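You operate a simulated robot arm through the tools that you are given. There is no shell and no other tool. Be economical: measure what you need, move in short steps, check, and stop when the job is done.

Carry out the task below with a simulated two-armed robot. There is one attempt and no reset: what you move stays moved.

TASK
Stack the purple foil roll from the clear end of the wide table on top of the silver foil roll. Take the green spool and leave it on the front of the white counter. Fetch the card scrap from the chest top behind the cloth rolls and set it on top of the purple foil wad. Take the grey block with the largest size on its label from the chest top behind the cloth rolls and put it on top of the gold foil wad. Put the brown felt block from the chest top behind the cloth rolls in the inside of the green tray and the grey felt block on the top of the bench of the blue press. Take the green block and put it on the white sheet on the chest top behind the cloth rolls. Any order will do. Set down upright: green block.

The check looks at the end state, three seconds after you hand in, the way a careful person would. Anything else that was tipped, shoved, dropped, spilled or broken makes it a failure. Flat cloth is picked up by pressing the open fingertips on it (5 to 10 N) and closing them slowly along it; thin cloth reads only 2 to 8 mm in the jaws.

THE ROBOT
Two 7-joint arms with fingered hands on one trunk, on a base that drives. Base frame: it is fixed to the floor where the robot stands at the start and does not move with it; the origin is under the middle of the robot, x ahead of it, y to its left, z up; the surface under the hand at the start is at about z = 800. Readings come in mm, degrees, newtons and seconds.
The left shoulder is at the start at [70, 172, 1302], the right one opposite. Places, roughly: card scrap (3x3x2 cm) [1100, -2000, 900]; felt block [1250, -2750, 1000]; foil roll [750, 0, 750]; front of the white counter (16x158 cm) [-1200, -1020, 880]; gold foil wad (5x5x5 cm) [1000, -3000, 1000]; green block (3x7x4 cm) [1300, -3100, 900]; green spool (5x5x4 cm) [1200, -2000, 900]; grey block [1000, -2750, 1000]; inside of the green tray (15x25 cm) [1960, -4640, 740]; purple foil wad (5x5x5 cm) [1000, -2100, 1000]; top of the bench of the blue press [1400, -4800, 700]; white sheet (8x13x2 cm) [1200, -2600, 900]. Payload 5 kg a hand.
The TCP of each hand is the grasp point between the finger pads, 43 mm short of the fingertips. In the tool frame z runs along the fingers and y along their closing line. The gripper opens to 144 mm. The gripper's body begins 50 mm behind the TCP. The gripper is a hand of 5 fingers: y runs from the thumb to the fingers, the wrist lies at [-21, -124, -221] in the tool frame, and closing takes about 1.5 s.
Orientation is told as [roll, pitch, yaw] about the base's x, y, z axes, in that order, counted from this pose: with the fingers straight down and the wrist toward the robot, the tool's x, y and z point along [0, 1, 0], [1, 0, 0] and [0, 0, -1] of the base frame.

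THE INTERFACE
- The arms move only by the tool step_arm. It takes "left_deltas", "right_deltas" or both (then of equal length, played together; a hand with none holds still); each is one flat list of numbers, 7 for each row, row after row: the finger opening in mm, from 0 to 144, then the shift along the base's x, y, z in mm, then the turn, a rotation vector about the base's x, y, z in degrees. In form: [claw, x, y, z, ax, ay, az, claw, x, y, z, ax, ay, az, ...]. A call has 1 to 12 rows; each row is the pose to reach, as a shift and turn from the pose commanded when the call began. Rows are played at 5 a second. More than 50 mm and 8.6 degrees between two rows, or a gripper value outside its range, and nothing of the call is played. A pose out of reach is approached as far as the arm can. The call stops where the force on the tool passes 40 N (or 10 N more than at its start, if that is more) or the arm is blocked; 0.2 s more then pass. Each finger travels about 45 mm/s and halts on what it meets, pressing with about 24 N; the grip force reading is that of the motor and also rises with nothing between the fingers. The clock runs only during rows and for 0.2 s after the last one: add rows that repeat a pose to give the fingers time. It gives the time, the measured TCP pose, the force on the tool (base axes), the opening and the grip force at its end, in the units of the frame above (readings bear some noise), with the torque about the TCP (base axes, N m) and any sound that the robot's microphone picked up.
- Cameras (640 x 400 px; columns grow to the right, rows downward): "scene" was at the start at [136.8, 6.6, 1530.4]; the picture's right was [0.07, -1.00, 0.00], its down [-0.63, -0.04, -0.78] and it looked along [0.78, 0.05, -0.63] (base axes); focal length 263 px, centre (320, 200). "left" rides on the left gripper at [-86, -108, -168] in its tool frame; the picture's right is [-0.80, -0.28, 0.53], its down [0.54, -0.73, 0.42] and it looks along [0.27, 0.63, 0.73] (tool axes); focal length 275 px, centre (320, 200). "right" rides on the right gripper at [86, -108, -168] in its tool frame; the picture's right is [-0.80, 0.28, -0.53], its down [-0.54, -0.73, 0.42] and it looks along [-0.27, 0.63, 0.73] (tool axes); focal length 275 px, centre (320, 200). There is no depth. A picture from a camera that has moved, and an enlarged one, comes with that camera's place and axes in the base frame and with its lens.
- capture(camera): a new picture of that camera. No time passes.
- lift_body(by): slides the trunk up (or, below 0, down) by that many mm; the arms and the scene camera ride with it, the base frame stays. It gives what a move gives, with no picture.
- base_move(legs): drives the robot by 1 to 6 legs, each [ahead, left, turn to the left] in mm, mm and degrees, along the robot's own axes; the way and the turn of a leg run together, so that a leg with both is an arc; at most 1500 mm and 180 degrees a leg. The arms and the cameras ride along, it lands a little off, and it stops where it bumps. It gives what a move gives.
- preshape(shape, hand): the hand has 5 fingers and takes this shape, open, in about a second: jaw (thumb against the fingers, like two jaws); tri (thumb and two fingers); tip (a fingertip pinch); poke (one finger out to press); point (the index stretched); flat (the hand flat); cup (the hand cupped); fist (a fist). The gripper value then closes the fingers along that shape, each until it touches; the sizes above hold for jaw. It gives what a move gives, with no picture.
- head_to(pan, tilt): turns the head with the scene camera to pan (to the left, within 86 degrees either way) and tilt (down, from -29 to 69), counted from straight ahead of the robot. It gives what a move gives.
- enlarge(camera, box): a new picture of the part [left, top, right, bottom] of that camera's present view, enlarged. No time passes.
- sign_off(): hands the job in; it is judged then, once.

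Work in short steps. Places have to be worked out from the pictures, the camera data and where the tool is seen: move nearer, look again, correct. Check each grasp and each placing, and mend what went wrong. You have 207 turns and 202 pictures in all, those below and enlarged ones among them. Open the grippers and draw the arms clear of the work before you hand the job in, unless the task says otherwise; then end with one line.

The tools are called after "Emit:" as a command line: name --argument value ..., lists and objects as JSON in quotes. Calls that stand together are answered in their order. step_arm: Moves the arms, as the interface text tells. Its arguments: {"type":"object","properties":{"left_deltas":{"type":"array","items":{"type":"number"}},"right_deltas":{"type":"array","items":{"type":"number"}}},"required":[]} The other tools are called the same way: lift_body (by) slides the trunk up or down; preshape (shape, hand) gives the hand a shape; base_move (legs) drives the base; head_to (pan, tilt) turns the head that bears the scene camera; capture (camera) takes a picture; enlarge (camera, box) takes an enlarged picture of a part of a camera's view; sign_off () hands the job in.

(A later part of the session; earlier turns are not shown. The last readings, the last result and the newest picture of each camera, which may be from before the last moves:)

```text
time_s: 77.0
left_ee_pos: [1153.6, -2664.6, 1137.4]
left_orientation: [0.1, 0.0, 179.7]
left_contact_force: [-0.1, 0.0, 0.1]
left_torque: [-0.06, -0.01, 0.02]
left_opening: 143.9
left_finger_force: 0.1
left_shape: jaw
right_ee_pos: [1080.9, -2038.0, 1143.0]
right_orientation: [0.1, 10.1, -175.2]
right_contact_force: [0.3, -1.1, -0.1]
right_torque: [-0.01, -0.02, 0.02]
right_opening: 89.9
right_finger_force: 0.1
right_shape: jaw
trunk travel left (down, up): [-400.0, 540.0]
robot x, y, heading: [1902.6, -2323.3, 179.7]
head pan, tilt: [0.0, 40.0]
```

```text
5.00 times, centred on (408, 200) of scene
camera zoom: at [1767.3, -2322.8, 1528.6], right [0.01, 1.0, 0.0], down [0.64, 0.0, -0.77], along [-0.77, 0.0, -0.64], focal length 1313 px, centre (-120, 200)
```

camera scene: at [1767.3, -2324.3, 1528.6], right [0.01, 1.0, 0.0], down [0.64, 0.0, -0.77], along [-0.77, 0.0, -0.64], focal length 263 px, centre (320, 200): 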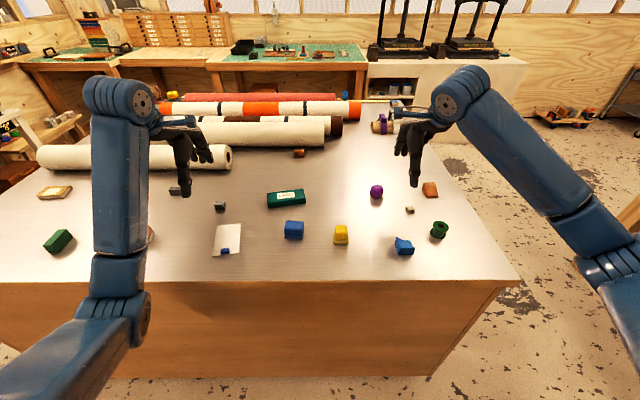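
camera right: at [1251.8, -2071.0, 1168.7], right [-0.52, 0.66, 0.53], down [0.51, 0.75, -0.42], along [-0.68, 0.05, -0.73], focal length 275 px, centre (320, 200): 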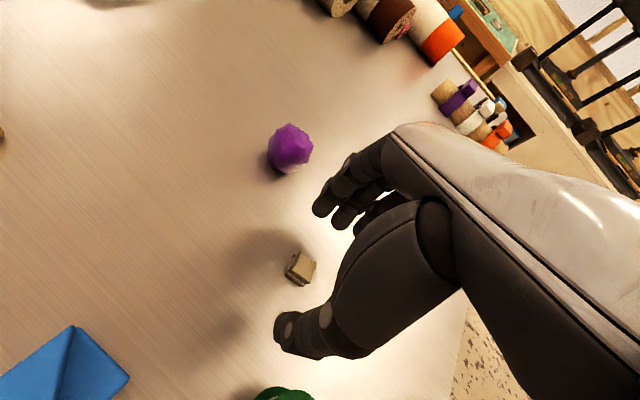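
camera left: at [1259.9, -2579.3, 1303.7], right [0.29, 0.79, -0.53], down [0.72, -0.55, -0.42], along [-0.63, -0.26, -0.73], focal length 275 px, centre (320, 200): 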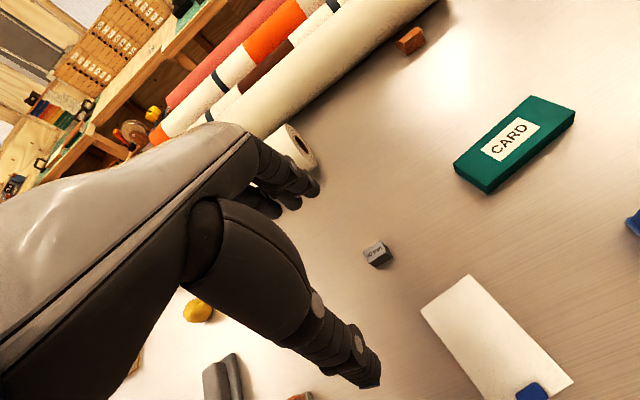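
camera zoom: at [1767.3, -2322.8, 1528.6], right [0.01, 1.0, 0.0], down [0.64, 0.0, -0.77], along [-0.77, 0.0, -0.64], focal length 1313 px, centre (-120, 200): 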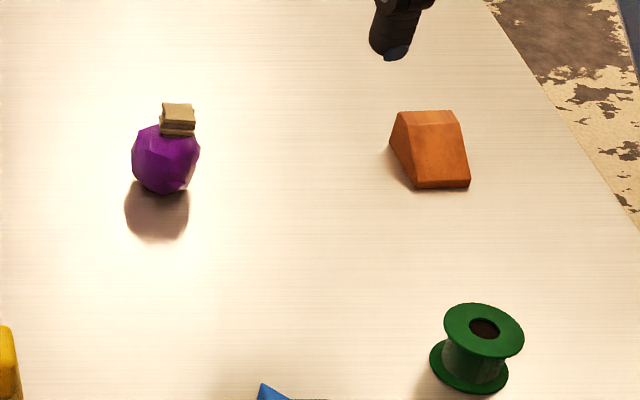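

Scrap rests on the wad. Next I shift the base 600 mm to the robot's left, to the -y half of the chest, and look.

Emit:
base_move --legs '[[0, 600, 0]]'

Emit:
capture --camera "scene"

Emit:
capture --camera "left"

Emit:
capture --camera "right"

```text
time_s: 80.4
left_ee_pos: [1152.7, -3270.9, 1136.6]
left_orientation: [0.0, 0.0, 179.9]
left_contact_force: [0.4, 0.6, -0.2]
left_torque: [-0.04, -0.04, 0.02]
left_opening: 143.6
left_finger_force: 0.1
left_shape: jaw
right_ee_pos: [1079.5, -2645.3, 1145.2]
right_orientation: [-0.2, 10.0, -175.0]
right_contact_force: [0.3, 0.4, 0.0]
right_torque: [-0.03, 0.0, 0.01]
right_opening: 89.6
right_finger_force: 0.0
right_shape: jaw
trunk travel left (down, up): [-400.0, 540.0]
robot x, y, heading: [1901.7, -2924.9, 179.9]
head pan, tilt: [0.0, 40.0]
```

```text
132 pictures are left
camera scene: at [1765.8, -2927.2, 1528.7], right [0.0, 1.0, 0.0], down [0.64, 0.0, -0.77], along [-0.77, 0.0, -0.64], focal length 263 px, centre (320, 200)
```

scene: 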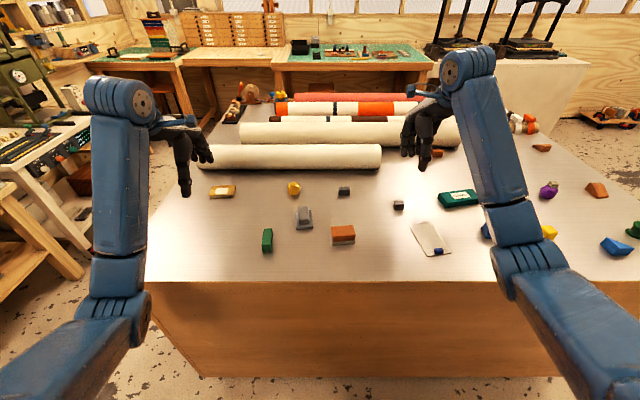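

```text
131 pictures are left
camera left: at [1259.5, -3184.3, 1304.0], right [0.29, 0.8, -0.53], down [0.73, -0.54, -0.42], along [-0.63, -0.27, -0.73], focal length 275 px, centre (320, 200)
```

left: 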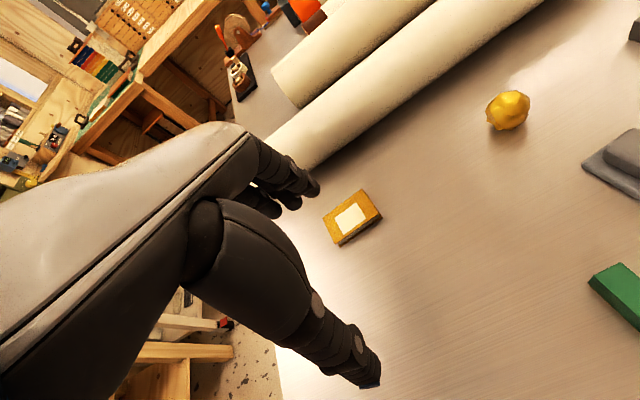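

```text
130 pictures are left
camera right: at [1163.3, -2724.4, 1328.6], right [-0.44, 0.76, 0.48], down [0.74, 0.61, -0.29], along [-0.51, 0.23, -0.83], focal length 275 px, centre (320, 200)
```

right: 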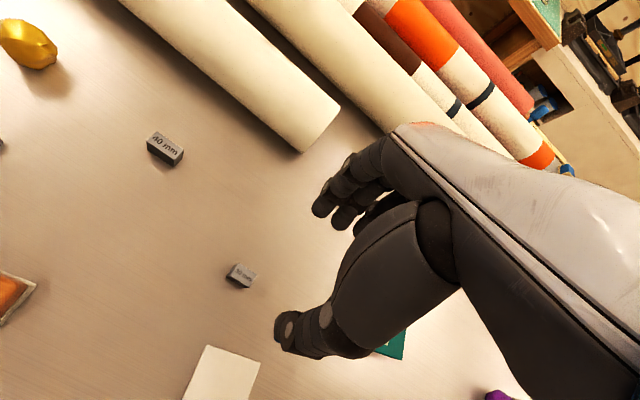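

I zoom in on the left-middle area and read the two grey blocks' labels.

Emit:
enlarge --camera "scene" --box '[250, 175, 410, 275]'

Emit:
enlarge --camera "right" --box '[130, 120, 290, 300]'

Emit:
enlarge --camera "scene" --box '[390, 180, 550, 280]'

```text
4.00 times, centred on (330, 225) of scene
camera zoom: at [1765.8, -2927.2, 1528.7], right [0.0, 1.0, 0.0], down [0.64, 0.0, -0.77], along [-0.77, 0.0, -0.64], focal length 1050 px, centre (280, 100)
```

zoom: 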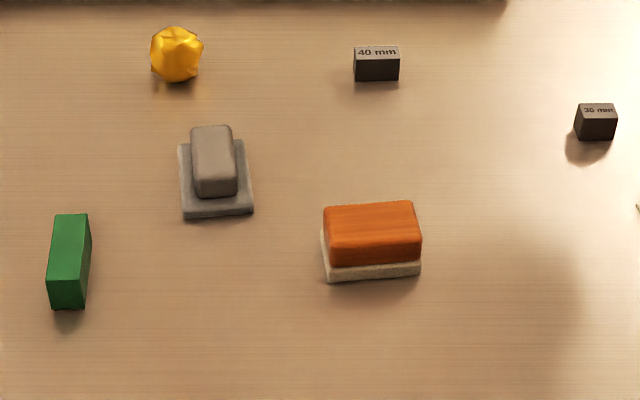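

```text
2.22 times, centred on (210, 210) of right
camera zoom: at [1163.3, -2724.4, 1328.6], right [-0.44, 0.76, 0.48], down [0.74, 0.61, -0.29], along [-0.51, 0.23, -0.83], focal length 612 px, centre (564, 178)
```

zoom: 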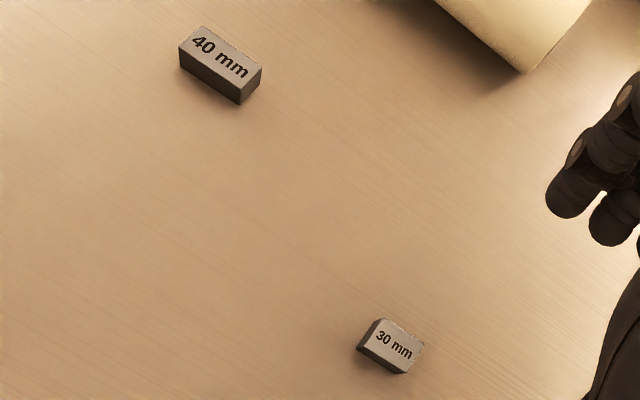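

```text
4.00 times, centred on (470, 230) of scene
camera zoom: at [1765.8, -2927.2, 1528.7], right [0.0, 1.0, 0.0], down [0.64, 0.0, -0.77], along [-0.77, 0.0, -0.64], focal length 1050 px, centre (-280, 80)
```

zoom: 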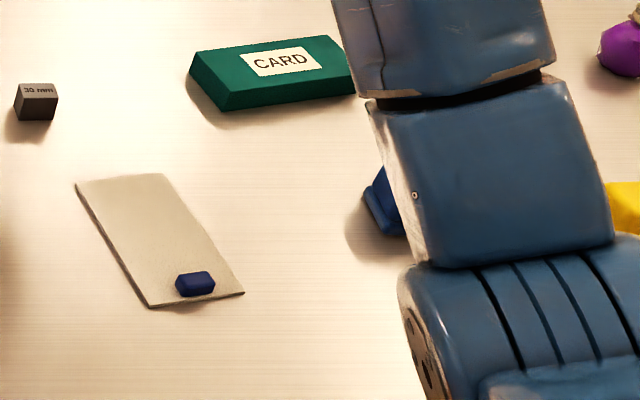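

The 40 mm block is the largest. Now I need to know the green block's shape and which way it lies; I move the left hand nearer for a look.

Emit:
step_arm --left_deltas '[144, 12, 38, -10, 0, 0, 0, 144, 24, 75, -20, 0, 0, 0, 144, 36, 112, -30, 0, 0, 0, 144, 48, 150, -40, 0, 0, 0, 144, 48, 150, -40, 0, 0, 0]'

Emit:
capture --camera "left"

Emit:
enlarge --camera "scene" --box '[250, 220, 290, 260]'

```text
time_s: 81.6
left_ee_pos: [1199.1, -3120.0, 1095.4]
left_orientation: [-0.1, -0.1, 180.1]
left_contact_force: [-0.1, -0.8, 0.2]
left_torque: [0.02, 0.0, 0.0]
left_opening: 143.5
left_finger_force: 0.0
left_shape: jaw
right_ee_pos: [1077.7, -2646.8, 1145.1]
right_orientation: [-0.1, 10.0, -175.0]
right_contact_force: [-0.2, -0.5, -0.3]
right_torque: [0.06, 0.0, 0.0]
right_opening: 89.8
right_finger_force: 0.0
right_shape: jaw
trunk travel left (down, up): [-400.0, 540.0]
robot x, y, heading: [1898.3, -2925.8, 180.0]
head pan, tilt: [0.0, 40.0]
```

```text
126 pictures are left
camera left: at [1307.3, -3034.0, 1263.0], right [0.28, 0.8, -0.53], down [0.73, -0.54, -0.42], along [-0.63, -0.27, -0.73], focal length 275 px, centre (320, 200)
```

left: 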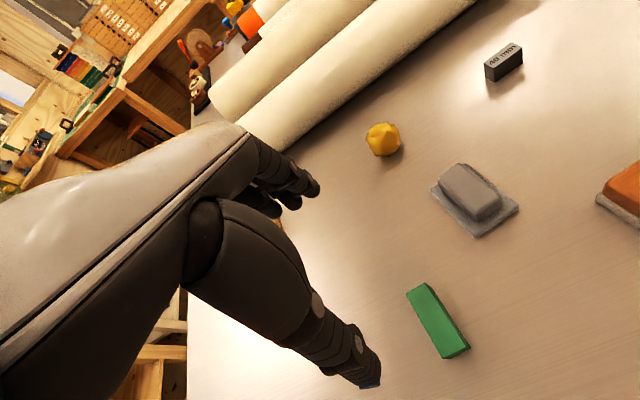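

```text
10.00 times, centred on (270, 240) of scene
camera zoom: at [1765.7, -2928.3, 1528.7], right [0.0, 1.0, 0.0], down [0.64, 0.0, -0.77], along [-0.77, 0.0, -0.64], focal length 2626 px, centre (820, -200)
```

zoom: 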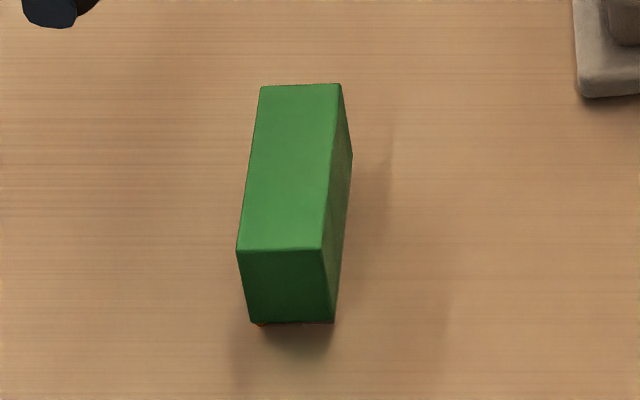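

The green block is 24×64×31 mm standing with its 31 mm height, centre (1253,-3080). I will keep that side up and grip it by its ends; first I bring the left hand above it.

Emit:
step_arm --left_deltas '[130, 25, 20, -25, 0, -2.5, 1.5, 115, 51, 40, -50, 0, -5, 3, 115, 51, 40, -60, 0, -5, 3, 115, 51, 40, -60, 0, -5, 3]'

Emit:
capture --camera "left"

Emit:
enlarge --camera "scene" --box '[230, 200, 326, 260]'

```text
time_s: 82.6
left_ee_pos: [1252.1, -3080.8, 1036.9]
left_orientation: [0.2, 5.0, -176.9]
left_contact_force: [-0.7, 0.2, 0.6]
left_torque: [0.01, -0.04, 0.01]
left_opening: 115.2
left_finger_force: 0.0
left_shape: jaw
right_ee_pos: [1078.7, -2645.4, 1145.9]
right_orientation: [-0.1, 10.0, -175.1]
right_contact_force: [-0.6, 0.3, 0.5]
right_torque: [-0.03, 0.01, 0.02]
right_opening: 89.7
right_finger_force: 0.0
right_shape: jaw
trunk travel left (down, up): [-400.0, 540.0]
robot x, y, heading: [1898.6, -2929.3, 179.9]
head pan, tilt: [0.0, 40.0]
```

```text
124 pictures are left
camera left: at [1339.4, -2989.4, 1213.0], right [0.29, 0.81, -0.51], down [0.79, -0.5, -0.36], along [-0.55, -0.3, -0.78], focal length 275 px, centre (320, 200)
```

left: 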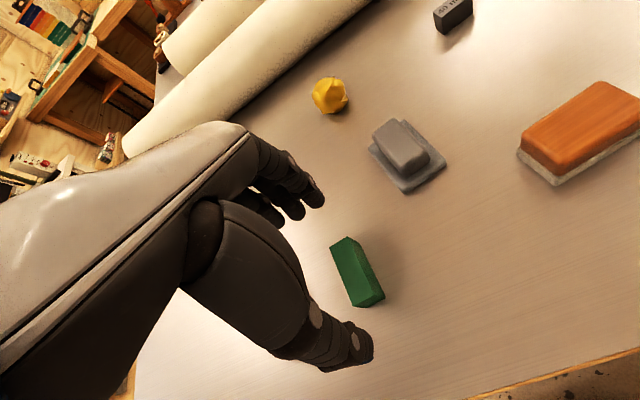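

```text
6.67 times, centred on (278, 230) of scene
camera zoom: at [1766.1, -2927.3, 1528.7], right [0.0, 1.0, 0.0], down [0.64, 0.0, -0.77], along [-0.77, 0.0, -0.64], focal length 1750 px, centre (600, 0)
```

zoom: 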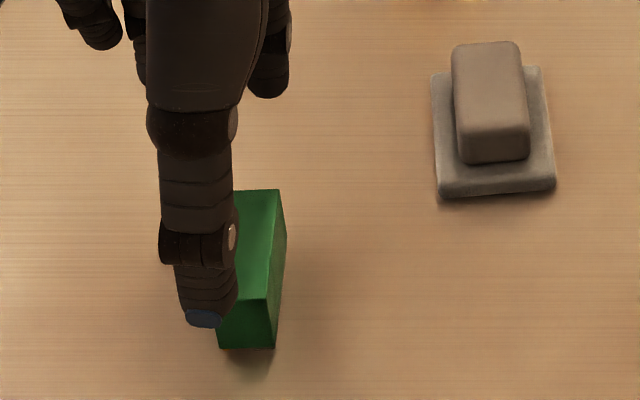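

Aligned; I descend to z≈990.

Emit:
step_arm --left_deltas '[115, 2, 3, -20, 0, 0, 0, 115, 2, 3, -38, 0, 0, 0, 115, 2, 3, -47, 0, 0, 0, 115, 2, 3, -47, 0, 0, 0]'

Emit:
enlarge --camera "left" --box '[220, 150, 460, 400]'

Emit:
enlarge --camera "scene" --box '[230, 210, 326, 270]'

```text
time_s: 83.6
left_ee_pos: [1252.9, -3077.4, 989.5]
left_orientation: [0.0, 5.0, -177.0]
left_contact_force: [0.2, 0.3, -0.1]
left_torque: [-0.03, -0.01, -0.03]
left_opening: 115.1
left_finger_force: 0.1
left_shape: jaw
right_ee_pos: [1079.4, -2645.2, 1145.2]
right_orientation: [0.0, 10.0, -175.1]
right_contact_force: [0.8, 0.2, 0.2]
right_torque: [0.02, -0.03, 0.01]
right_opening: 89.7
right_finger_force: 0.1
right_shape: jaw
trunk travel left (down, up): [-400.0, 540.0]
robot x, y, heading: [1902.9, -2930.9, 179.9]
head pan, tilt: [0.0, 40.0]
```

```text
1.60 times, centred on (340, 275) of left
camera zoom: at [1341.1, -2986.3, 1165.4], right [0.29, 0.81, -0.51], down [0.79, -0.5, -0.36], along [-0.55, -0.3, -0.78], focal length 440 px, centre (288, 80)
```

zoom: 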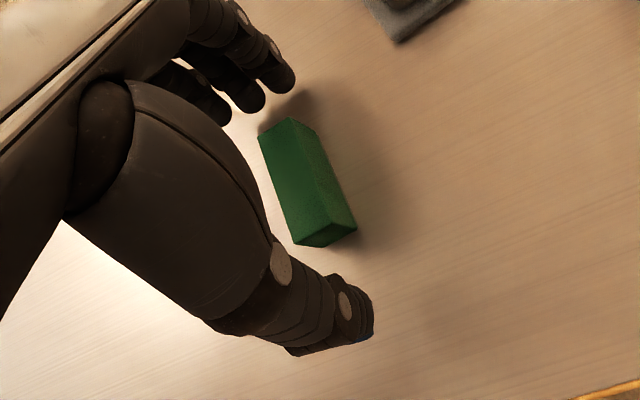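

```text
6.67 times, centred on (278, 240) of scene
camera zoom: at [1765.8, -2927.2, 1528.7], right [0.0, 1.0, 0.0], down [0.64, 0.0, -0.77], along [-0.77, 0.0, -0.64], focal length 1750 px, centre (600, -67)
```

zoom: 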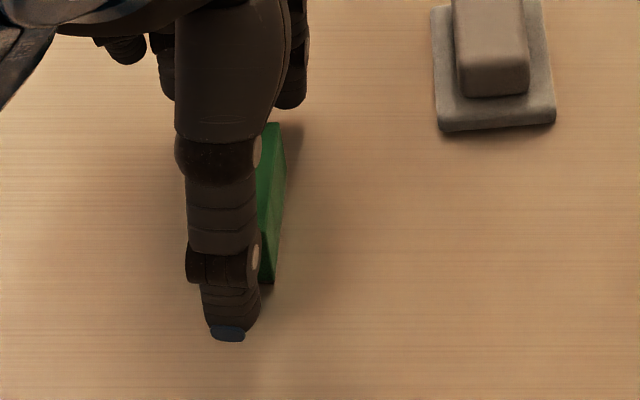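

Block lies between thumb and fingers. I close.

Emit:
step_arm --left_deltas '[104, 0, 0, 0, 0, 0, 0, 94, 0, 0, 0, 0, 0, 0, 84, 0, 0, 0, 0, 0, 0, 76, 0, 0, 0, 0, 0, 0, 68, 0, 0, 0, 0, 0, 0, 60, 0, 0, 0, 0, 0, 0, 52, 0, 0, 0, 0, 0, 0, 50, 0, 0, 0, 0, 0, 0, 50, 0, 0, 0, 0, 0, 0]'

Emit:
enlarge --camera "left" --box '[220, 150, 460, 400]'

Emit:
enlarge --camera "scene" --box '[230, 210, 326, 270]'

```text
time_s: 85.6
left_ee_pos: [1253.8, -3078.4, 989.4]
left_orientation: [0.0, 5.0, -177.1]
left_contact_force: [0.1, -0.1, 0.6]
left_torque: [-0.01, 0.03, 0.03]
left_opening: 59.1
left_finger_force: 24.1
left_shape: jaw
right_ee_pos: [1078.9, -2644.2, 1145.0]
right_orientation: [-0.1, 10.0, -175.1]
right_contact_force: [0.0, 0.2, 0.3]
right_torque: [-0.01, 0.0, -0.01]
right_opening: 89.7
right_finger_force: 0.1
right_shape: jaw
trunk travel left (down, up): [-400.0, 540.0]
robot x, y, heading: [1895.2, -2932.1, 179.9]
head pan, tilt: [0.0, 40.0]
```

```text
1.60 times, centred on (340, 275) of left
camera zoom: at [1341.1, -2986.3, 1165.6], right [0.29, 0.81, -0.51], down [0.79, -0.5, -0.36], along [-0.55, -0.3, -0.78], focal length 440 px, centre (288, 80)
```

zoom: 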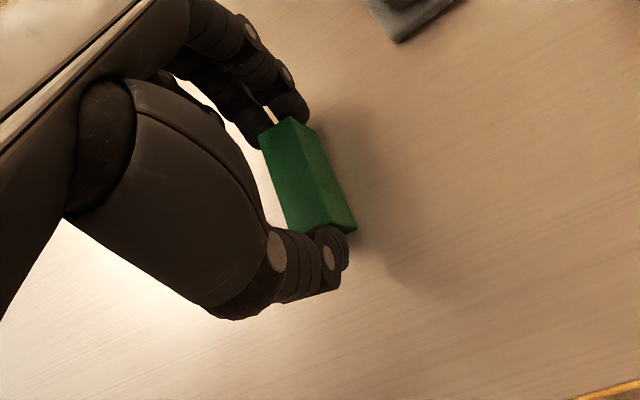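

```text
6.67 times, centred on (278, 240) of scene
camera zoom: at [1765.9, -2927.2, 1528.7], right [0.0, 1.0, 0.0], down [0.64, 0.0, -0.77], along [-0.77, 0.0, -0.64], focal length 1750 px, centre (600, -67)
```

zoom: 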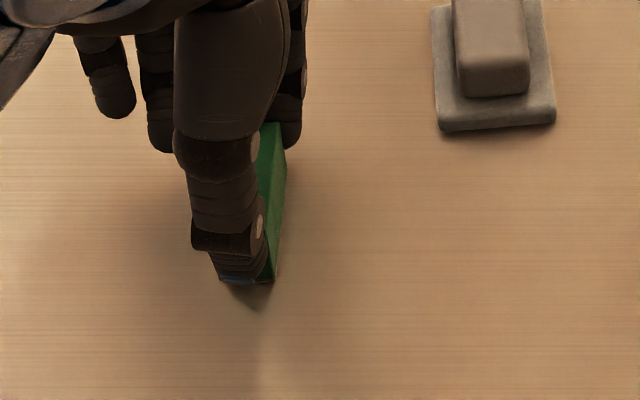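

Gripped at 59 mm. I lift 110 mm.

Emit:
step_arm --left_deltas '[50, 0, 0, 15, 0, 0, 0, 50, 0, 0, 45, 0, 0, 0, 50, 0, 0, 80, 0, 0, 0, 50, 0, 0, 110, 0, 0, 0, 50, 0, 0, 110, 0, 0, 0]'

Emit:
enlarge --camera "left" --box '[220, 150, 460, 400]'

Emit:
enlarge --camera "scene" --box '[230, 170, 326, 230]'

Emit:
base_move --legs '[[0, -470, 0]]'

```text
time_s: 86.8
left_ee_pos: [1252.2, -3077.5, 1099.3]
left_orientation: [0.1, 5.1, -177.0]
left_contact_force: [-0.3, -0.1, -1.5]
left_torque: [0.02, -0.01, 0.0]
left_opening: 59.1
left_finger_force: 24.0
left_shape: jaw
right_ee_pos: [1078.4, -2645.5, 1145.2]
right_orientation: [-0.1, 10.0, -175.1]
right_contact_force: [-0.6, 0.5, 0.8]
right_torque: [-0.01, 0.0, 0.02]
right_opening: 90.1
right_finger_force: 0.1
right_shape: jaw
trunk travel left (down, up): [-400.0, 540.0]
robot x, y, heading: [1897.4, -2928.8, 180.1]
head pan, tilt: [0.0, 40.0]
```

```text
1.60 times, centred on (340, 275) of left
camera zoom: at [1338.8, -2985.0, 1274.7], right [0.29, 0.81, -0.51], down [0.79, -0.5, -0.36], along [-0.55, -0.3, -0.78], focal length 440 px, centre (288, 80)
```

zoom: 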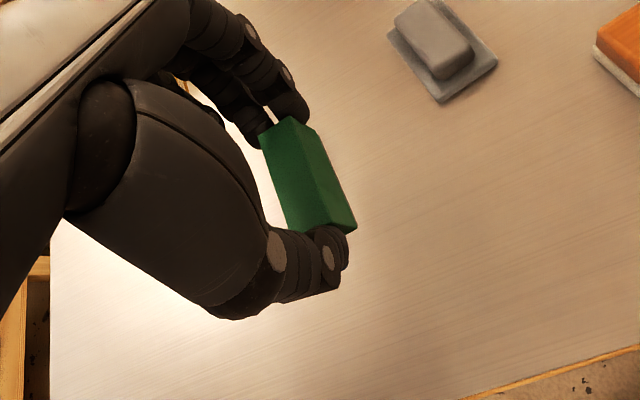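

```text
6.67 times, centred on (278, 200) of scene
camera zoom: at [1765.5, -2927.4, 1528.6], right [0.0, 1.0, 0.0], down [0.64, 0.0, -0.77], along [-0.77, 0.0, -0.64], focal length 1750 px, centre (600, 200)
```

zoom: 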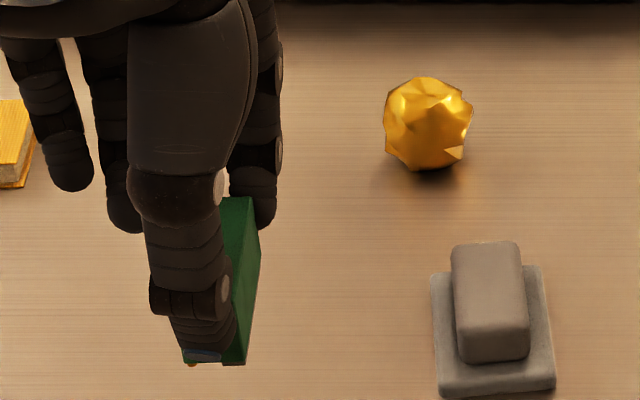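

```text
time_s: 89.7
left_ee_pos: [1252.5, -2593.2, 1098.3]
left_orientation: [0.0, 4.9, -177.3]
left_contact_force: [-0.1, -0.4, 0.1]
left_torque: [0.0, 0.01, 0.0]
left_opening: 59.0
left_finger_force: 23.8
left_shape: jaw
right_ee_pos: [1082.6, -2160.4, 1144.5]
right_orientation: [-0.1, 9.9, -175.4]
right_contact_force: [-1.0, -0.7, 0.0]
right_torque: [0.01, -0.01, 0.06]
right_opening: 89.9
right_finger_force: 0.0
right_shape: jaw
trunk travel left (down, up): [-400.0, 540.0]
robot x, y, heading: [1905.1, -2449.3, 179.3]
head pan, tilt: [0.0, 40.0]
```

Block held as found. Now I look at the sheet from here.

Emit:
capture --camera "left"

Emit:
enlarge --camera "scene" --box '[210, 180, 306, 260]'

```text
116 pictures are left
camera left: at [1340.9, -2501.7, 1274.7], right [0.29, 0.81, -0.51], down [0.78, -0.51, -0.36], along [-0.55, -0.29, -0.78], focal length 275 px, centre (320, 200)
```

left: 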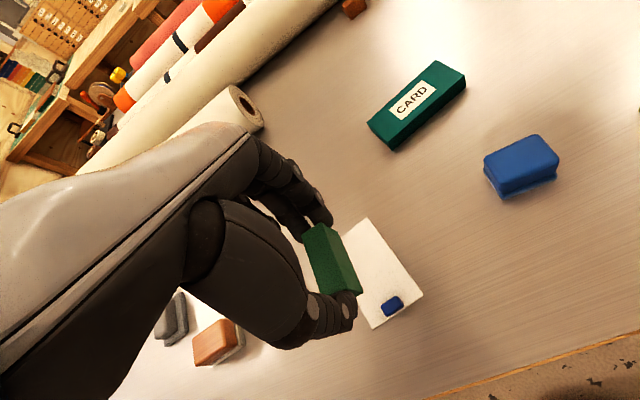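

```text
5.00 times, centred on (258, 220) of scene
camera zoom: at [1768.0, -2446.9, 1528.7], right [0.01, 1.0, 0.0], down [0.64, -0.01, -0.77], along [-0.77, 0.01, -0.64], focal length 1313 px, centre (630, 100)
```

zoom: 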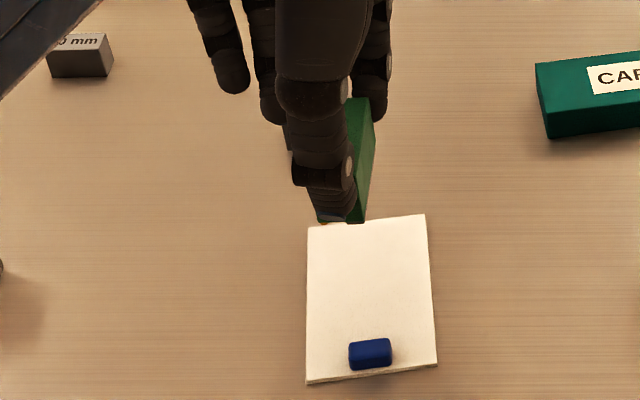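

Sheet corners: (1181,-2643), (1169,-2570), (1290,-2550), (1302,-2622); blue weight begins at x≈1277. I aim the block's centre for (1214,-2600), aligned to the sheet.

Emit:
step_arm --left_deltas '[50, -20, -5, 0, 0, 0, 3, 50, -42, -9.5, 0, 0, 0, 6, 50, -42, -9.5, -40, 0, 0, 6, 50, -42, -9.5, -80, 0, 0, 6, 50, -42, -9.5, -92, 0, 0, 6, 50, -42, -9.5, -92, 0, 0, 6]'

Emit:
enlarge --camera "left" --box '[250, 180, 490, 330]'

Emit:
enlarge --camera "scene" --box '[220, 200, 316, 260]'

```text
time_s: 91.0
left_ee_pos: [1209.1, -2602.7, 1006.4]
left_orientation: [0.1, 4.9, -171.5]
left_contact_force: [0.1, -0.3, -1.4]
left_torque: [0.02, 0.02, -0.01]
left_opening: 59.4
left_finger_force: 23.8
left_shape: jaw
right_ee_pos: [1082.9, -2161.0, 1144.8]
right_orientation: [-0.1, 10.0, -175.5]
right_contact_force: [0.0, 0.0, 1.5]
right_torque: [-0.01, 0.0, -0.05]
right_opening: 90.1
right_finger_force: 0.1
right_shape: jaw
trunk travel left (down, up): [-400.0, 540.0]
robot x, y, heading: [1901.7, -2451.3, 179.7]
head pan, tilt: [0.0, 40.0]
```

```text
2.67 times, centred on (370, 255) of left
camera zoom: at [1287.2, -2502.1, 1182.0], right [0.21, 0.84, -0.51], down [0.83, -0.42, -0.36], along [-0.51, -0.35, -0.78], focal length 734 px, centre (187, 53)
```

zoom: 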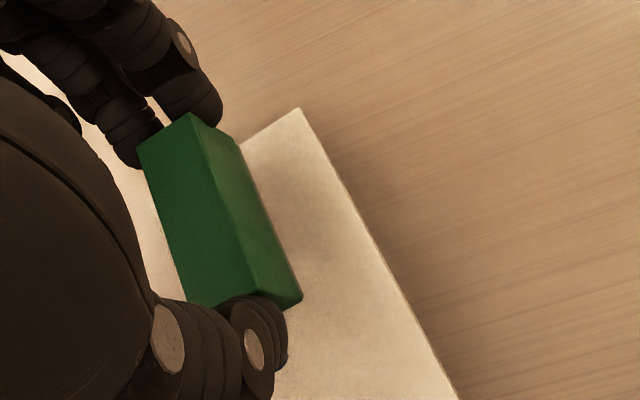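

```text
6.67 times, centred on (268, 230) of scene
camera zoom: at [1768.1, -2447.0, 1528.7], right [0.01, 1.0, 0.0], down [0.64, -0.01, -0.77], along [-0.77, 0.01, -0.64], focal length 1750 px, centre (667, 0)
```

zoom: 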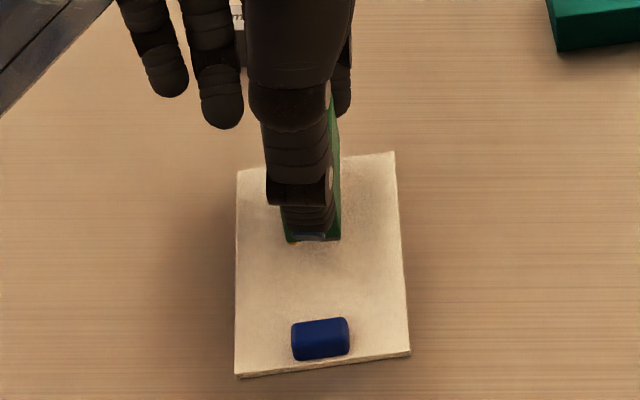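

The block's far end is right at the sheet's far edge; I shift +12 mm in x and lower until contact.

Emit:
step_arm --left_deltas '[50, 6, 0, 0, 0, 0, 0, 50, 12, 2, -4, 0, 0, 0, 50, 12, 2, -9, 0, 0, 0, 50, 12, 2, -12, 0, 0, 0, 50, 12, 2, -12, 0, 0, 0]'

Emit:
enlarge --camera "left" --box '[250, 180, 490, 330]'

Emit:
enlarge --camera "scene" --box '[220, 200, 316, 260]'

```text
time_s: 92.2
left_ee_pos: [1222.9, -2599.3, 994.1]
left_orientation: [0.1, 5.0, -171.3]
left_contact_force: [0.2, -0.2, -0.6]
left_torque: [0.01, 0.05, -0.01]
left_opening: 59.2
left_finger_force: 23.9
left_shape: jaw
right_ee_pos: [1082.5, -2159.0, 1144.5]
right_orientation: [-0.1, 10.0, -175.5]
right_contact_force: [-0.9, 1.7, 0.2]
right_torque: [-0.04, -0.01, -0.03]
right_opening: 90.1
right_finger_force: 0.0
right_shape: jaw
trunk travel left (down, up): [-400.0, 540.0]
robot x, y, heading: [1901.7, -2448.7, 179.4]
head pan, tilt: [0.0, 40.0]
```

```text
2.67 times, centred on (370, 255) of left
camera zoom: at [1300.4, -2499.9, 1170.7], right [0.21, 0.84, -0.51], down [0.83, -0.42, -0.36], along [-0.51, -0.35, -0.78], focal length 734 px, centre (187, 53)
```

zoom: 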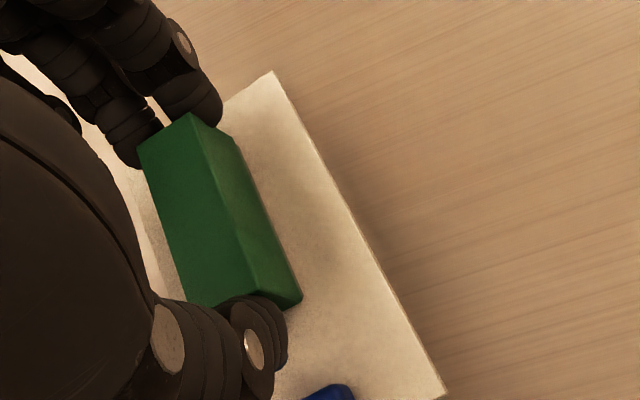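

```text
6.67 times, centred on (268, 230) of scene
camera zoom: at [1768.0, -2446.7, 1528.7], right [0.01, 1.0, 0.0], down [0.64, -0.01, -0.77], along [-0.77, 0.01, -0.64], focal length 1750 px, centre (667, 0)
```

zoom: 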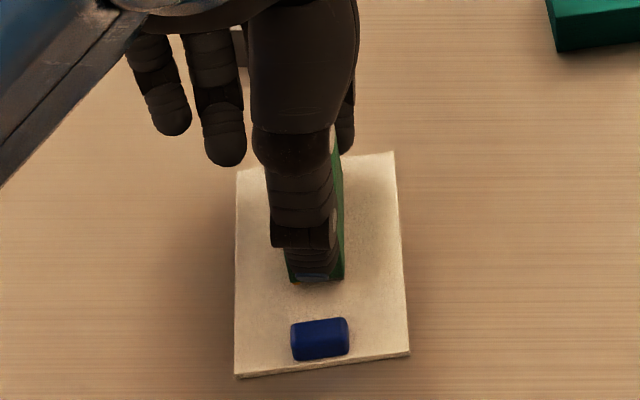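

Well placed over the sheet. Lower to contact.

Emit:
step_arm --left_deltas '[50, 0, 0, -2, 0, 0, 0, 50, 0, 0, -3, 0, 0, 0, 50, 0, 0, -3, 0, 0, 0]'

```text
time_s: 93.0
left_ee_pos: [1222.0, -2599.4, 991.7]
left_orientation: [0.1, 4.8, -171.3]
left_contact_force: [-2.2, -1.0, 10.3]
left_torque: [-0.04, 0.34, -0.03]
left_opening: 59.5
left_finger_force: 23.4
left_shape: jaw
right_ee_pos: [1082.7, -2160.0, 1144.8]
right_orientation: [-0.1, 9.9, -175.5]
right_contact_force: [-0.2, 0.7, 0.4]
right_torque: [-0.01, 0.0, -0.01]
right_opening: 89.8
right_finger_force: 0.1
right_shape: jaw
trunk travel left (down, up): [-400.0, 540.0]
robot x, y, heading: [1901.9, -2449.0, 179.4]
head pan, tilt: [0.0, 40.0]
```

Contact. I release slowly and rise a little.

Emit:
step_arm --left_deltas '[60, 0, 0, 1, 0, 0, 0, 64, 0, 0, 1, 0, 0, 0, 68, 0, 0, 1, 0, 0, 0, 72, 0, 0, 1, 0, 0, 0, 76, 0, 0, 1, 0, 0, 0, 80, 0, 0, 2, 0, 0, 0, 80, 0, 0, 2, 0, 0, 0]'

Emit:
enlarge --camera "left" --box '[250, 180, 490, 330]'

Emit:
enlarge --camera "scene" --box '[220, 200, 316, 260]'

```text
time_s: 94.7
left_ee_pos: [1222.7, -2601.2, 992.9]
left_orientation: [0.1, 5.0, -171.4]
left_contact_force: [0.9, -0.3, 0.5]
left_torque: [-0.01, 0.01, 0.02]
left_opening: 79.5
left_finger_force: 0.1
left_shape: jaw
right_ee_pos: [1082.1, -2159.8, 1144.7]
right_orientation: [-0.1, 10.0, -175.5]
right_contact_force: [-0.2, -0.5, 0.2]
right_torque: [0.01, 0.01, 0.0]
right_opening: 89.9
right_finger_force: 0.1
right_shape: jaw
trunk travel left (down, up): [-400.0, 540.0]
robot x, y, heading: [1904.9, -2446.2, 179.4]
head pan, tilt: [0.0, 40.0]
```

```text
2.67 times, centred on (370, 255) of left
camera zoom: at [1300.9, -2501.0, 1169.7], right [0.21, 0.84, -0.51], down [0.83, -0.42, -0.36], along [-0.51, -0.35, -0.78], focal length 734 px, centre (187, 53)
```

zoom: 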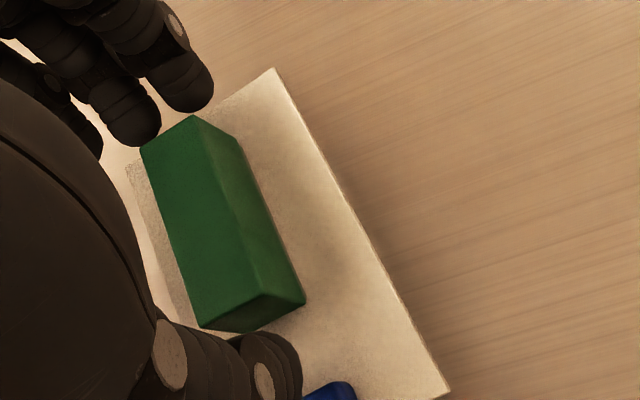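

```text
6.67 times, centred on (268, 230) of scene
camera zoom: at [1768.1, -2446.8, 1528.7], right [0.01, 1.0, 0.0], down [0.64, -0.01, -0.77], along [-0.77, 0.01, -0.64], focal length 1750 px, centre (667, 0)
```

zoom: 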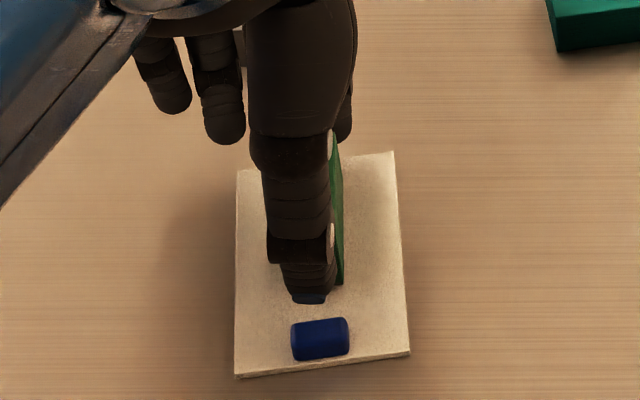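

Block stands on the sheet. I rise and shift the base left 300 mm for the 40 mm block and gold wad.

Emit:
step_arm --left_deltas '[80, 0, 0, 20, 0, 0, 0, 84, 0, 0, 60, 0, 0, 0, 90, 0, 0, 100, 0, 0, 0, 90, 0, 0, 140, 0, 0, 0, 90, -40, 0, 140, 0, 0, 0, 90, -80, 0, 140, 0, 0, 0]'

Emit:
base_move --legs '[[0, 300, 0.6]]'

Emit:
capture --camera "left"

Emit:
enlarge --camera "scene" --box '[200, 170, 400, 270]'

```text
time_s: 96.0
left_ee_pos: [1140.1, -2602.0, 1135.1]
left_orientation: [0.2, 5.1, -171.4]
left_contact_force: [-0.4, 0.6, -0.1]
left_torque: [0.03, -0.02, -0.01]
left_opening: 89.9
left_finger_force: 0.0
left_shape: jaw
right_ee_pos: [1082.1, -2160.6, 1144.5]
right_orientation: [0.0, 10.1, -175.3]
right_contact_force: [-0.3, 0.2, -1.3]
right_torque: [-0.04, -0.03, 0.04]
right_opening: 89.9
right_finger_force: 0.0
right_shape: jaw
trunk travel left (down, up): [-400.0, 540.0]
robot x, y, heading: [1902.5, -2448.8, 179.7]
head pan, tilt: [0.0, 40.0]
```

```text
time_s: 98.1
left_ee_pos: [1144.6, -2908.8, 1134.8]
left_orientation: [0.0, 4.9, -170.5]
left_contact_force: [0.3, 0.0, 0.1]
left_torque: [-0.01, 0.0, 0.01]
left_opening: 90.0
left_finger_force: 0.1
left_shape: jaw
right_ee_pos: [1078.1, -2469.0, 1145.2]
right_orientation: [-0.2, 10.0, -174.5]
right_contact_force: [-0.2, 0.4, -0.4]
right_torque: [0.01, 0.0, 0.02]
right_opening: 89.8
right_finger_force: 0.0
right_shape: jaw
trunk travel left (down, up): [-400.0, 540.0]
robot x, y, heading: [1899.4, -2747.5, -179.5]
head pan, tilt: [0.0, 40.0]
```

```text
108 pictures are left
camera left: at [1221.6, -2807.8, 1311.0], right [0.19, 0.84, -0.51], down [0.84, -0.41, -0.36], along [-0.51, -0.36, -0.78], focal length 275 px, centre (320, 200)
```

left: 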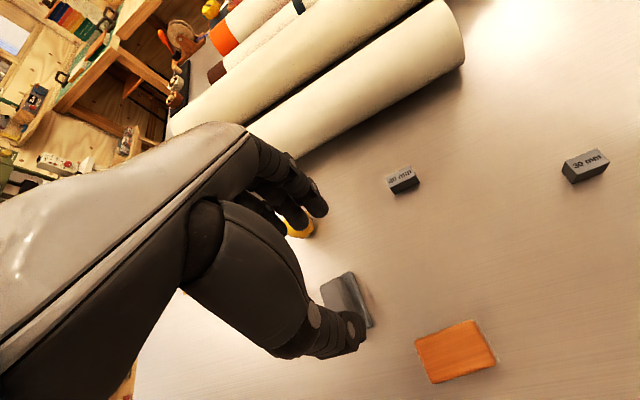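

```text
3.20 times, centred on (300, 220) of scene
camera zoom: at [1768.0, -2744.2, 1528.7], right [-0.01, 1.0, 0.0], down [0.64, 0.0, -0.77], along [-0.77, -0.01, -0.64], focal length 840 px, centre (384, 136)
```

zoom: 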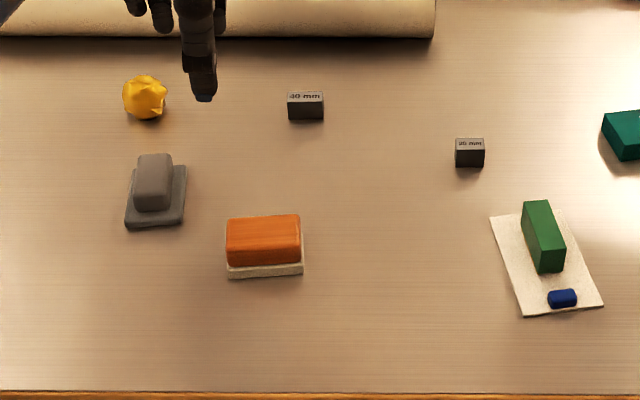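

Green block stands fine on the sheet. The 40 mm block is at about (1014,-2840), top ≈958. I bring the left hand above it with a 10° tilt and 50 mm opening.

Emit:
step_arm --left_deltas '[80, -36, 17, -20, 0.1, -1.2, -1.6, 70, -72, 35, -40, 0.2, -2.5, -3.2, 60, -108, 52, -60, 0.3, -3.7, -5, 50, -143, 69, -80, 0.4, -5, -6.5, 50, -143, 69, -105, 0.4, -5, -6.5, 50, -143, 69, -105, 0.4, -5, -6.5]'

Emit:
enlarge --camera "left" --box '[240, 160, 400, 320]'

Emit:
enlarge --camera "scene" --box '[260, 170, 340, 220]'

```text
time_s: 99.5
left_ee_pos: [1001.6, -2842.2, 1028.8]
left_orientation: [0.3, 10.0, -177.0]
left_contact_force: [-0.6, 0.1, 0.5]
left_torque: [0.0, 0.03, 0.01]
left_opening: 50.0
left_finger_force: 0.0
left_shape: jaw
right_ee_pos: [1078.6, -2467.8, 1144.3]
right_orientation: [-0.1, 10.0, -174.7]
right_contact_force: [-0.6, -0.3, 0.2]
right_torque: [-0.02, -0.01, 0.02]
right_opening: 89.5
right_finger_force: 0.1
right_shape: jaw
trunk travel left (down, up): [-400.0, 540.0]
robot x, y, heading: [1902.9, -2743.5, -179.6]
head pan, tilt: [0.0, 40.0]
```

```text
2.50 times, centred on (320, 240) of left
camera zoom: at [1073.4, -2750.3, 1212.7], right [0.33, 0.81, -0.48], down [0.81, -0.5, -0.29], along [-0.48, -0.3, -0.83], focal length 688 px, centre (320, 100)
```

zoom: 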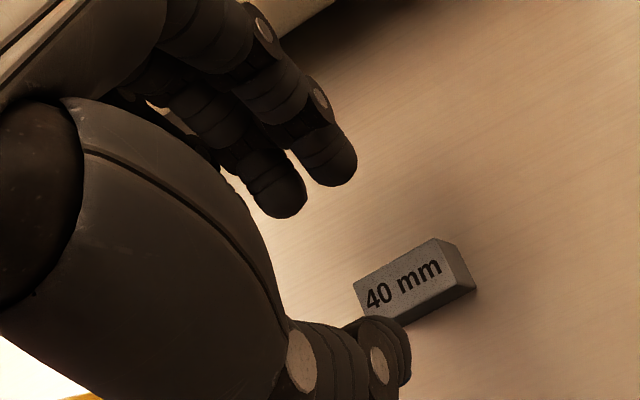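

```text
8.00 times, centred on (300, 195) of scene
camera zoom: at [1768.4, -2744.4, 1528.8], right [-0.01, 1.0, 0.0], down [0.64, 0.01, -0.77], along [-0.77, -0.01, -0.64], focal length 2101 px, centre (480, 240)
```

zoom: 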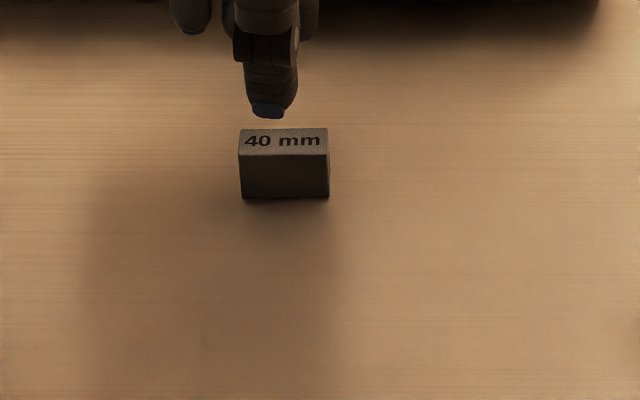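

Block centre (1014,-2839), z 935–959.5, aligned with the robot. I turn -2.5° and descend with 48 mm opening.

Emit:
step_arm --left_deltas '[48, 1, 2, -10, 0, 0, -2.5, 48, 1, 2, -25, 0, 0, -2.5, 48, 1, 2, -38, 0, 0, -2.5, 48, 1, 2, -46, 0, 0, -2.5, 48, 1, 2, -46, 0, 0, -2.5]'

Emit:
enlarge --camera "left" --box '[240, 160, 400, 320]'

Emit:
enlarge --camera "scene" --box '[260, 170, 340, 220]'

```text
time_s: 100.7
left_ee_pos: [1002.6, -2837.5, 983.0]
left_orientation: [0.2, 10.1, -179.5]
left_contact_force: [-0.3, -0.2, 0.2]
left_torque: [0.01, 0.0, 0.01]
left_opening: 48.5
left_finger_force: 0.1
left_shape: jaw
right_ee_pos: [1078.0, -2468.9, 1144.7]
right_orientation: [-0.1, 10.1, -174.6]
right_contact_force: [0.7, 0.2, -0.4]
right_torque: [0.02, -0.02, -0.05]
right_opening: 89.5
right_finger_force: 0.0
right_shape: jaw
trunk travel left (down, up): [-400.0, 540.0]
robot x, y, heading: [1904.5, -2744.1, -179.3]
head pan, tilt: [0.0, 40.0]
```

```text
2.50 times, centred on (320, 240) of left
camera zoom: at [1079.0, -2750.0, 1166.9], right [0.37, 0.8, -0.48], down [0.79, -0.54, -0.29], along [-0.49, -0.27, -0.83], focal length 688 px, centre (320, 100)
```

zoom: 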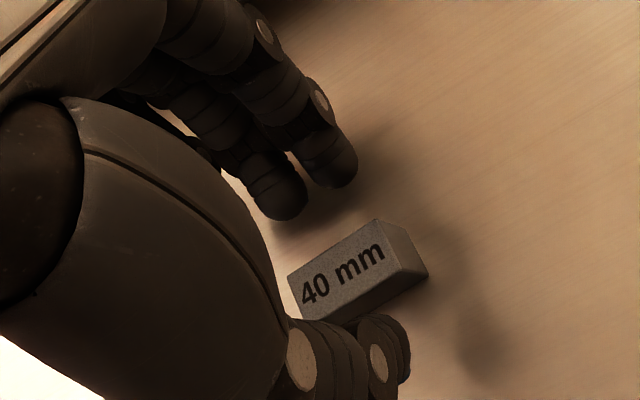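

```text
8.00 times, centred on (300, 195) of scene
camera zoom: at [1768.0, -2744.5, 1528.7], right [-0.01, 1.0, 0.0], down [0.64, 0.01, -0.77], along [-0.77, -0.01, -0.64], focal length 2101 px, centre (480, 240)
```

zoom: 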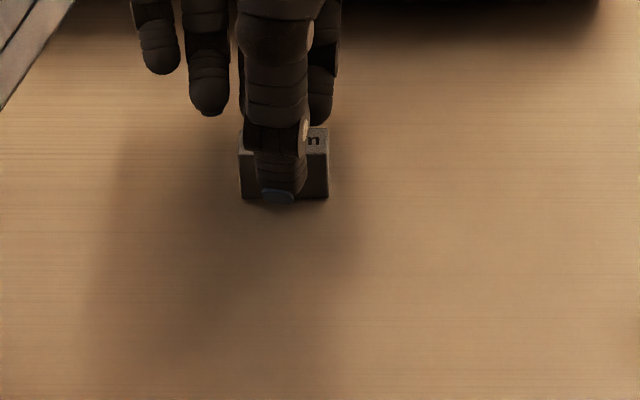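

Thumb and fingers straddle the block. I close with a slight sink.

Emit:
step_arm --left_deltas '[42, 0, 0, -1, 0, 0, 0, 36, 0, 0, -2, 0, 0, 0, 30, 0, 0, -3, 0, 0, 0, 24, 0, 0, -3, 0, 0, 0, 18, 0, 0, -3, 0, 0, 0, 12, 0, 0, -3, 0, 0, 0, 10, 0, 0, -3, 0, 0, 0, 10, 0, 0, -3, 0, 0, 0]'

Emit:
enlarge --camera "left" --box '[240, 160, 400, 320]'

```text
time_s: 102.5
left_ee_pos: [1004.0, -2838.2, 981.1]
left_orientation: [0.3, 10.0, -179.5]
left_contact_force: [0.0, 1.3, 1.5]
left_torque: [-0.01, 0.04, 0.01]
left_opening: 17.1
left_finger_force: 24.1
left_shape: jaw
right_ee_pos: [1078.4, -2469.2, 1144.2]
right_orientation: [0.0, 10.0, -174.4]
right_contact_force: [0.0, 0.3, 0.5]
right_torque: [-0.01, -0.03, 0.03]
right_opening: 89.8
right_finger_force: 0.0
right_shape: jaw
trunk travel left (down, up): [-400.0, 540.0]
robot x, y, heading: [1906.2, -2746.6, -179.3]
head pan, tilt: [0.0, 40.0]
```

```text
2.50 times, centred on (320, 240) of left
camera zoom: at [1078.9, -2750.4, 1164.5], right [0.37, 0.8, -0.48], down [0.79, -0.54, -0.29], along [-0.49, -0.27, -0.83], focal length 688 px, centre (320, 100)
```

zoom: 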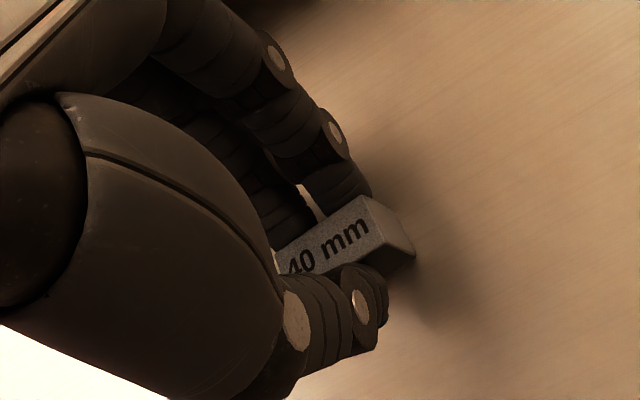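

Held flat. I lift 75 mm and look.

Emit:
step_arm --left_deltas '[10, 0, 0, 15, 0, 0, 0, 10, 0, 0, 45, 0, 0, 0, 10, 0, 0, 75, 0, 0, 0, 10, 0, -45, 75, 0, 0, 0, 10, 0, -90, 75, 0, 0, 0, 10, 0, -135, 75, 0, 0, 0, 10, 4, -178, 75, 0, 0, 0, 10, 4, -178, 75, 0, 0, 0]'

Emit:
enlarge --camera "scene" --box '[210, 160, 290, 210]'

Emit:
enlarge --camera "left" --box '[240, 160, 400, 320]'

```text
time_s: 104.3
left_ee_pos: [1007.2, -3014.8, 1054.9]
left_orientation: [0.3, 10.1, -179.6]
left_contact_force: [0.0, 1.0, -2.0]
left_torque: [-0.05, 0.01, 0.01]
left_opening: 17.2
left_finger_force: 23.8
left_shape: jaw
right_ee_pos: [1078.7, -2467.2, 1144.8]
right_orientation: [0.1, 10.0, -174.6]
right_contact_force: [-0.6, 1.0, -1.1]
right_torque: [-0.04, -0.02, 0.03]
right_opening: 89.7
right_finger_force: 0.2
right_shape: jaw
trunk travel left (down, up): [-400.0, 540.0]
robot x, y, heading: [1904.8, -2742.2, -179.5]
head pan, tilt: [0.0, 40.0]
```

```text
8.00 times, centred on (250, 185) of scene
camera zoom: at [1767.6, -2743.0, 1528.6], right [-0.01, 1.0, 0.0], down [0.64, 0.0, -0.77], along [-0.77, -0.01, -0.64], focal length 2101 px, centre (880, 320)
```

zoom: 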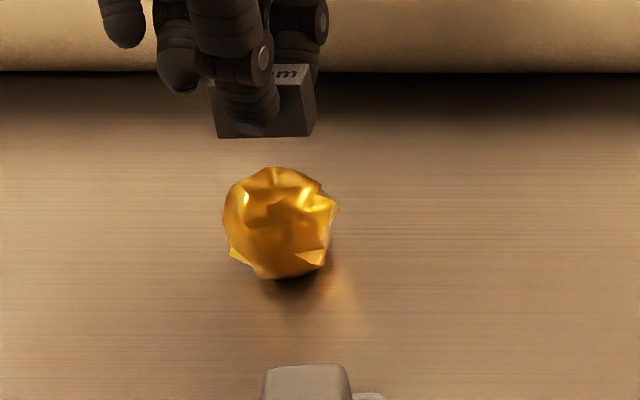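

```text
2.50 times, centred on (320, 240) of left
camera zoom: at [1083.4, -2926.9, 1238.3], right [0.37, 0.8, -0.48], down [0.79, -0.54, -0.29], along [-0.49, -0.28, -0.83], focal length 688 px, centre (320, 100)
```

zoom: 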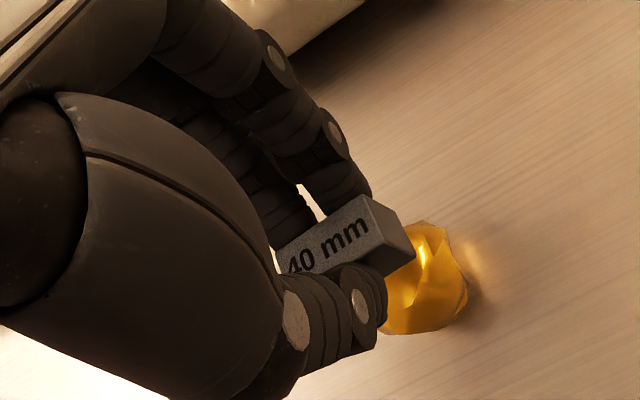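

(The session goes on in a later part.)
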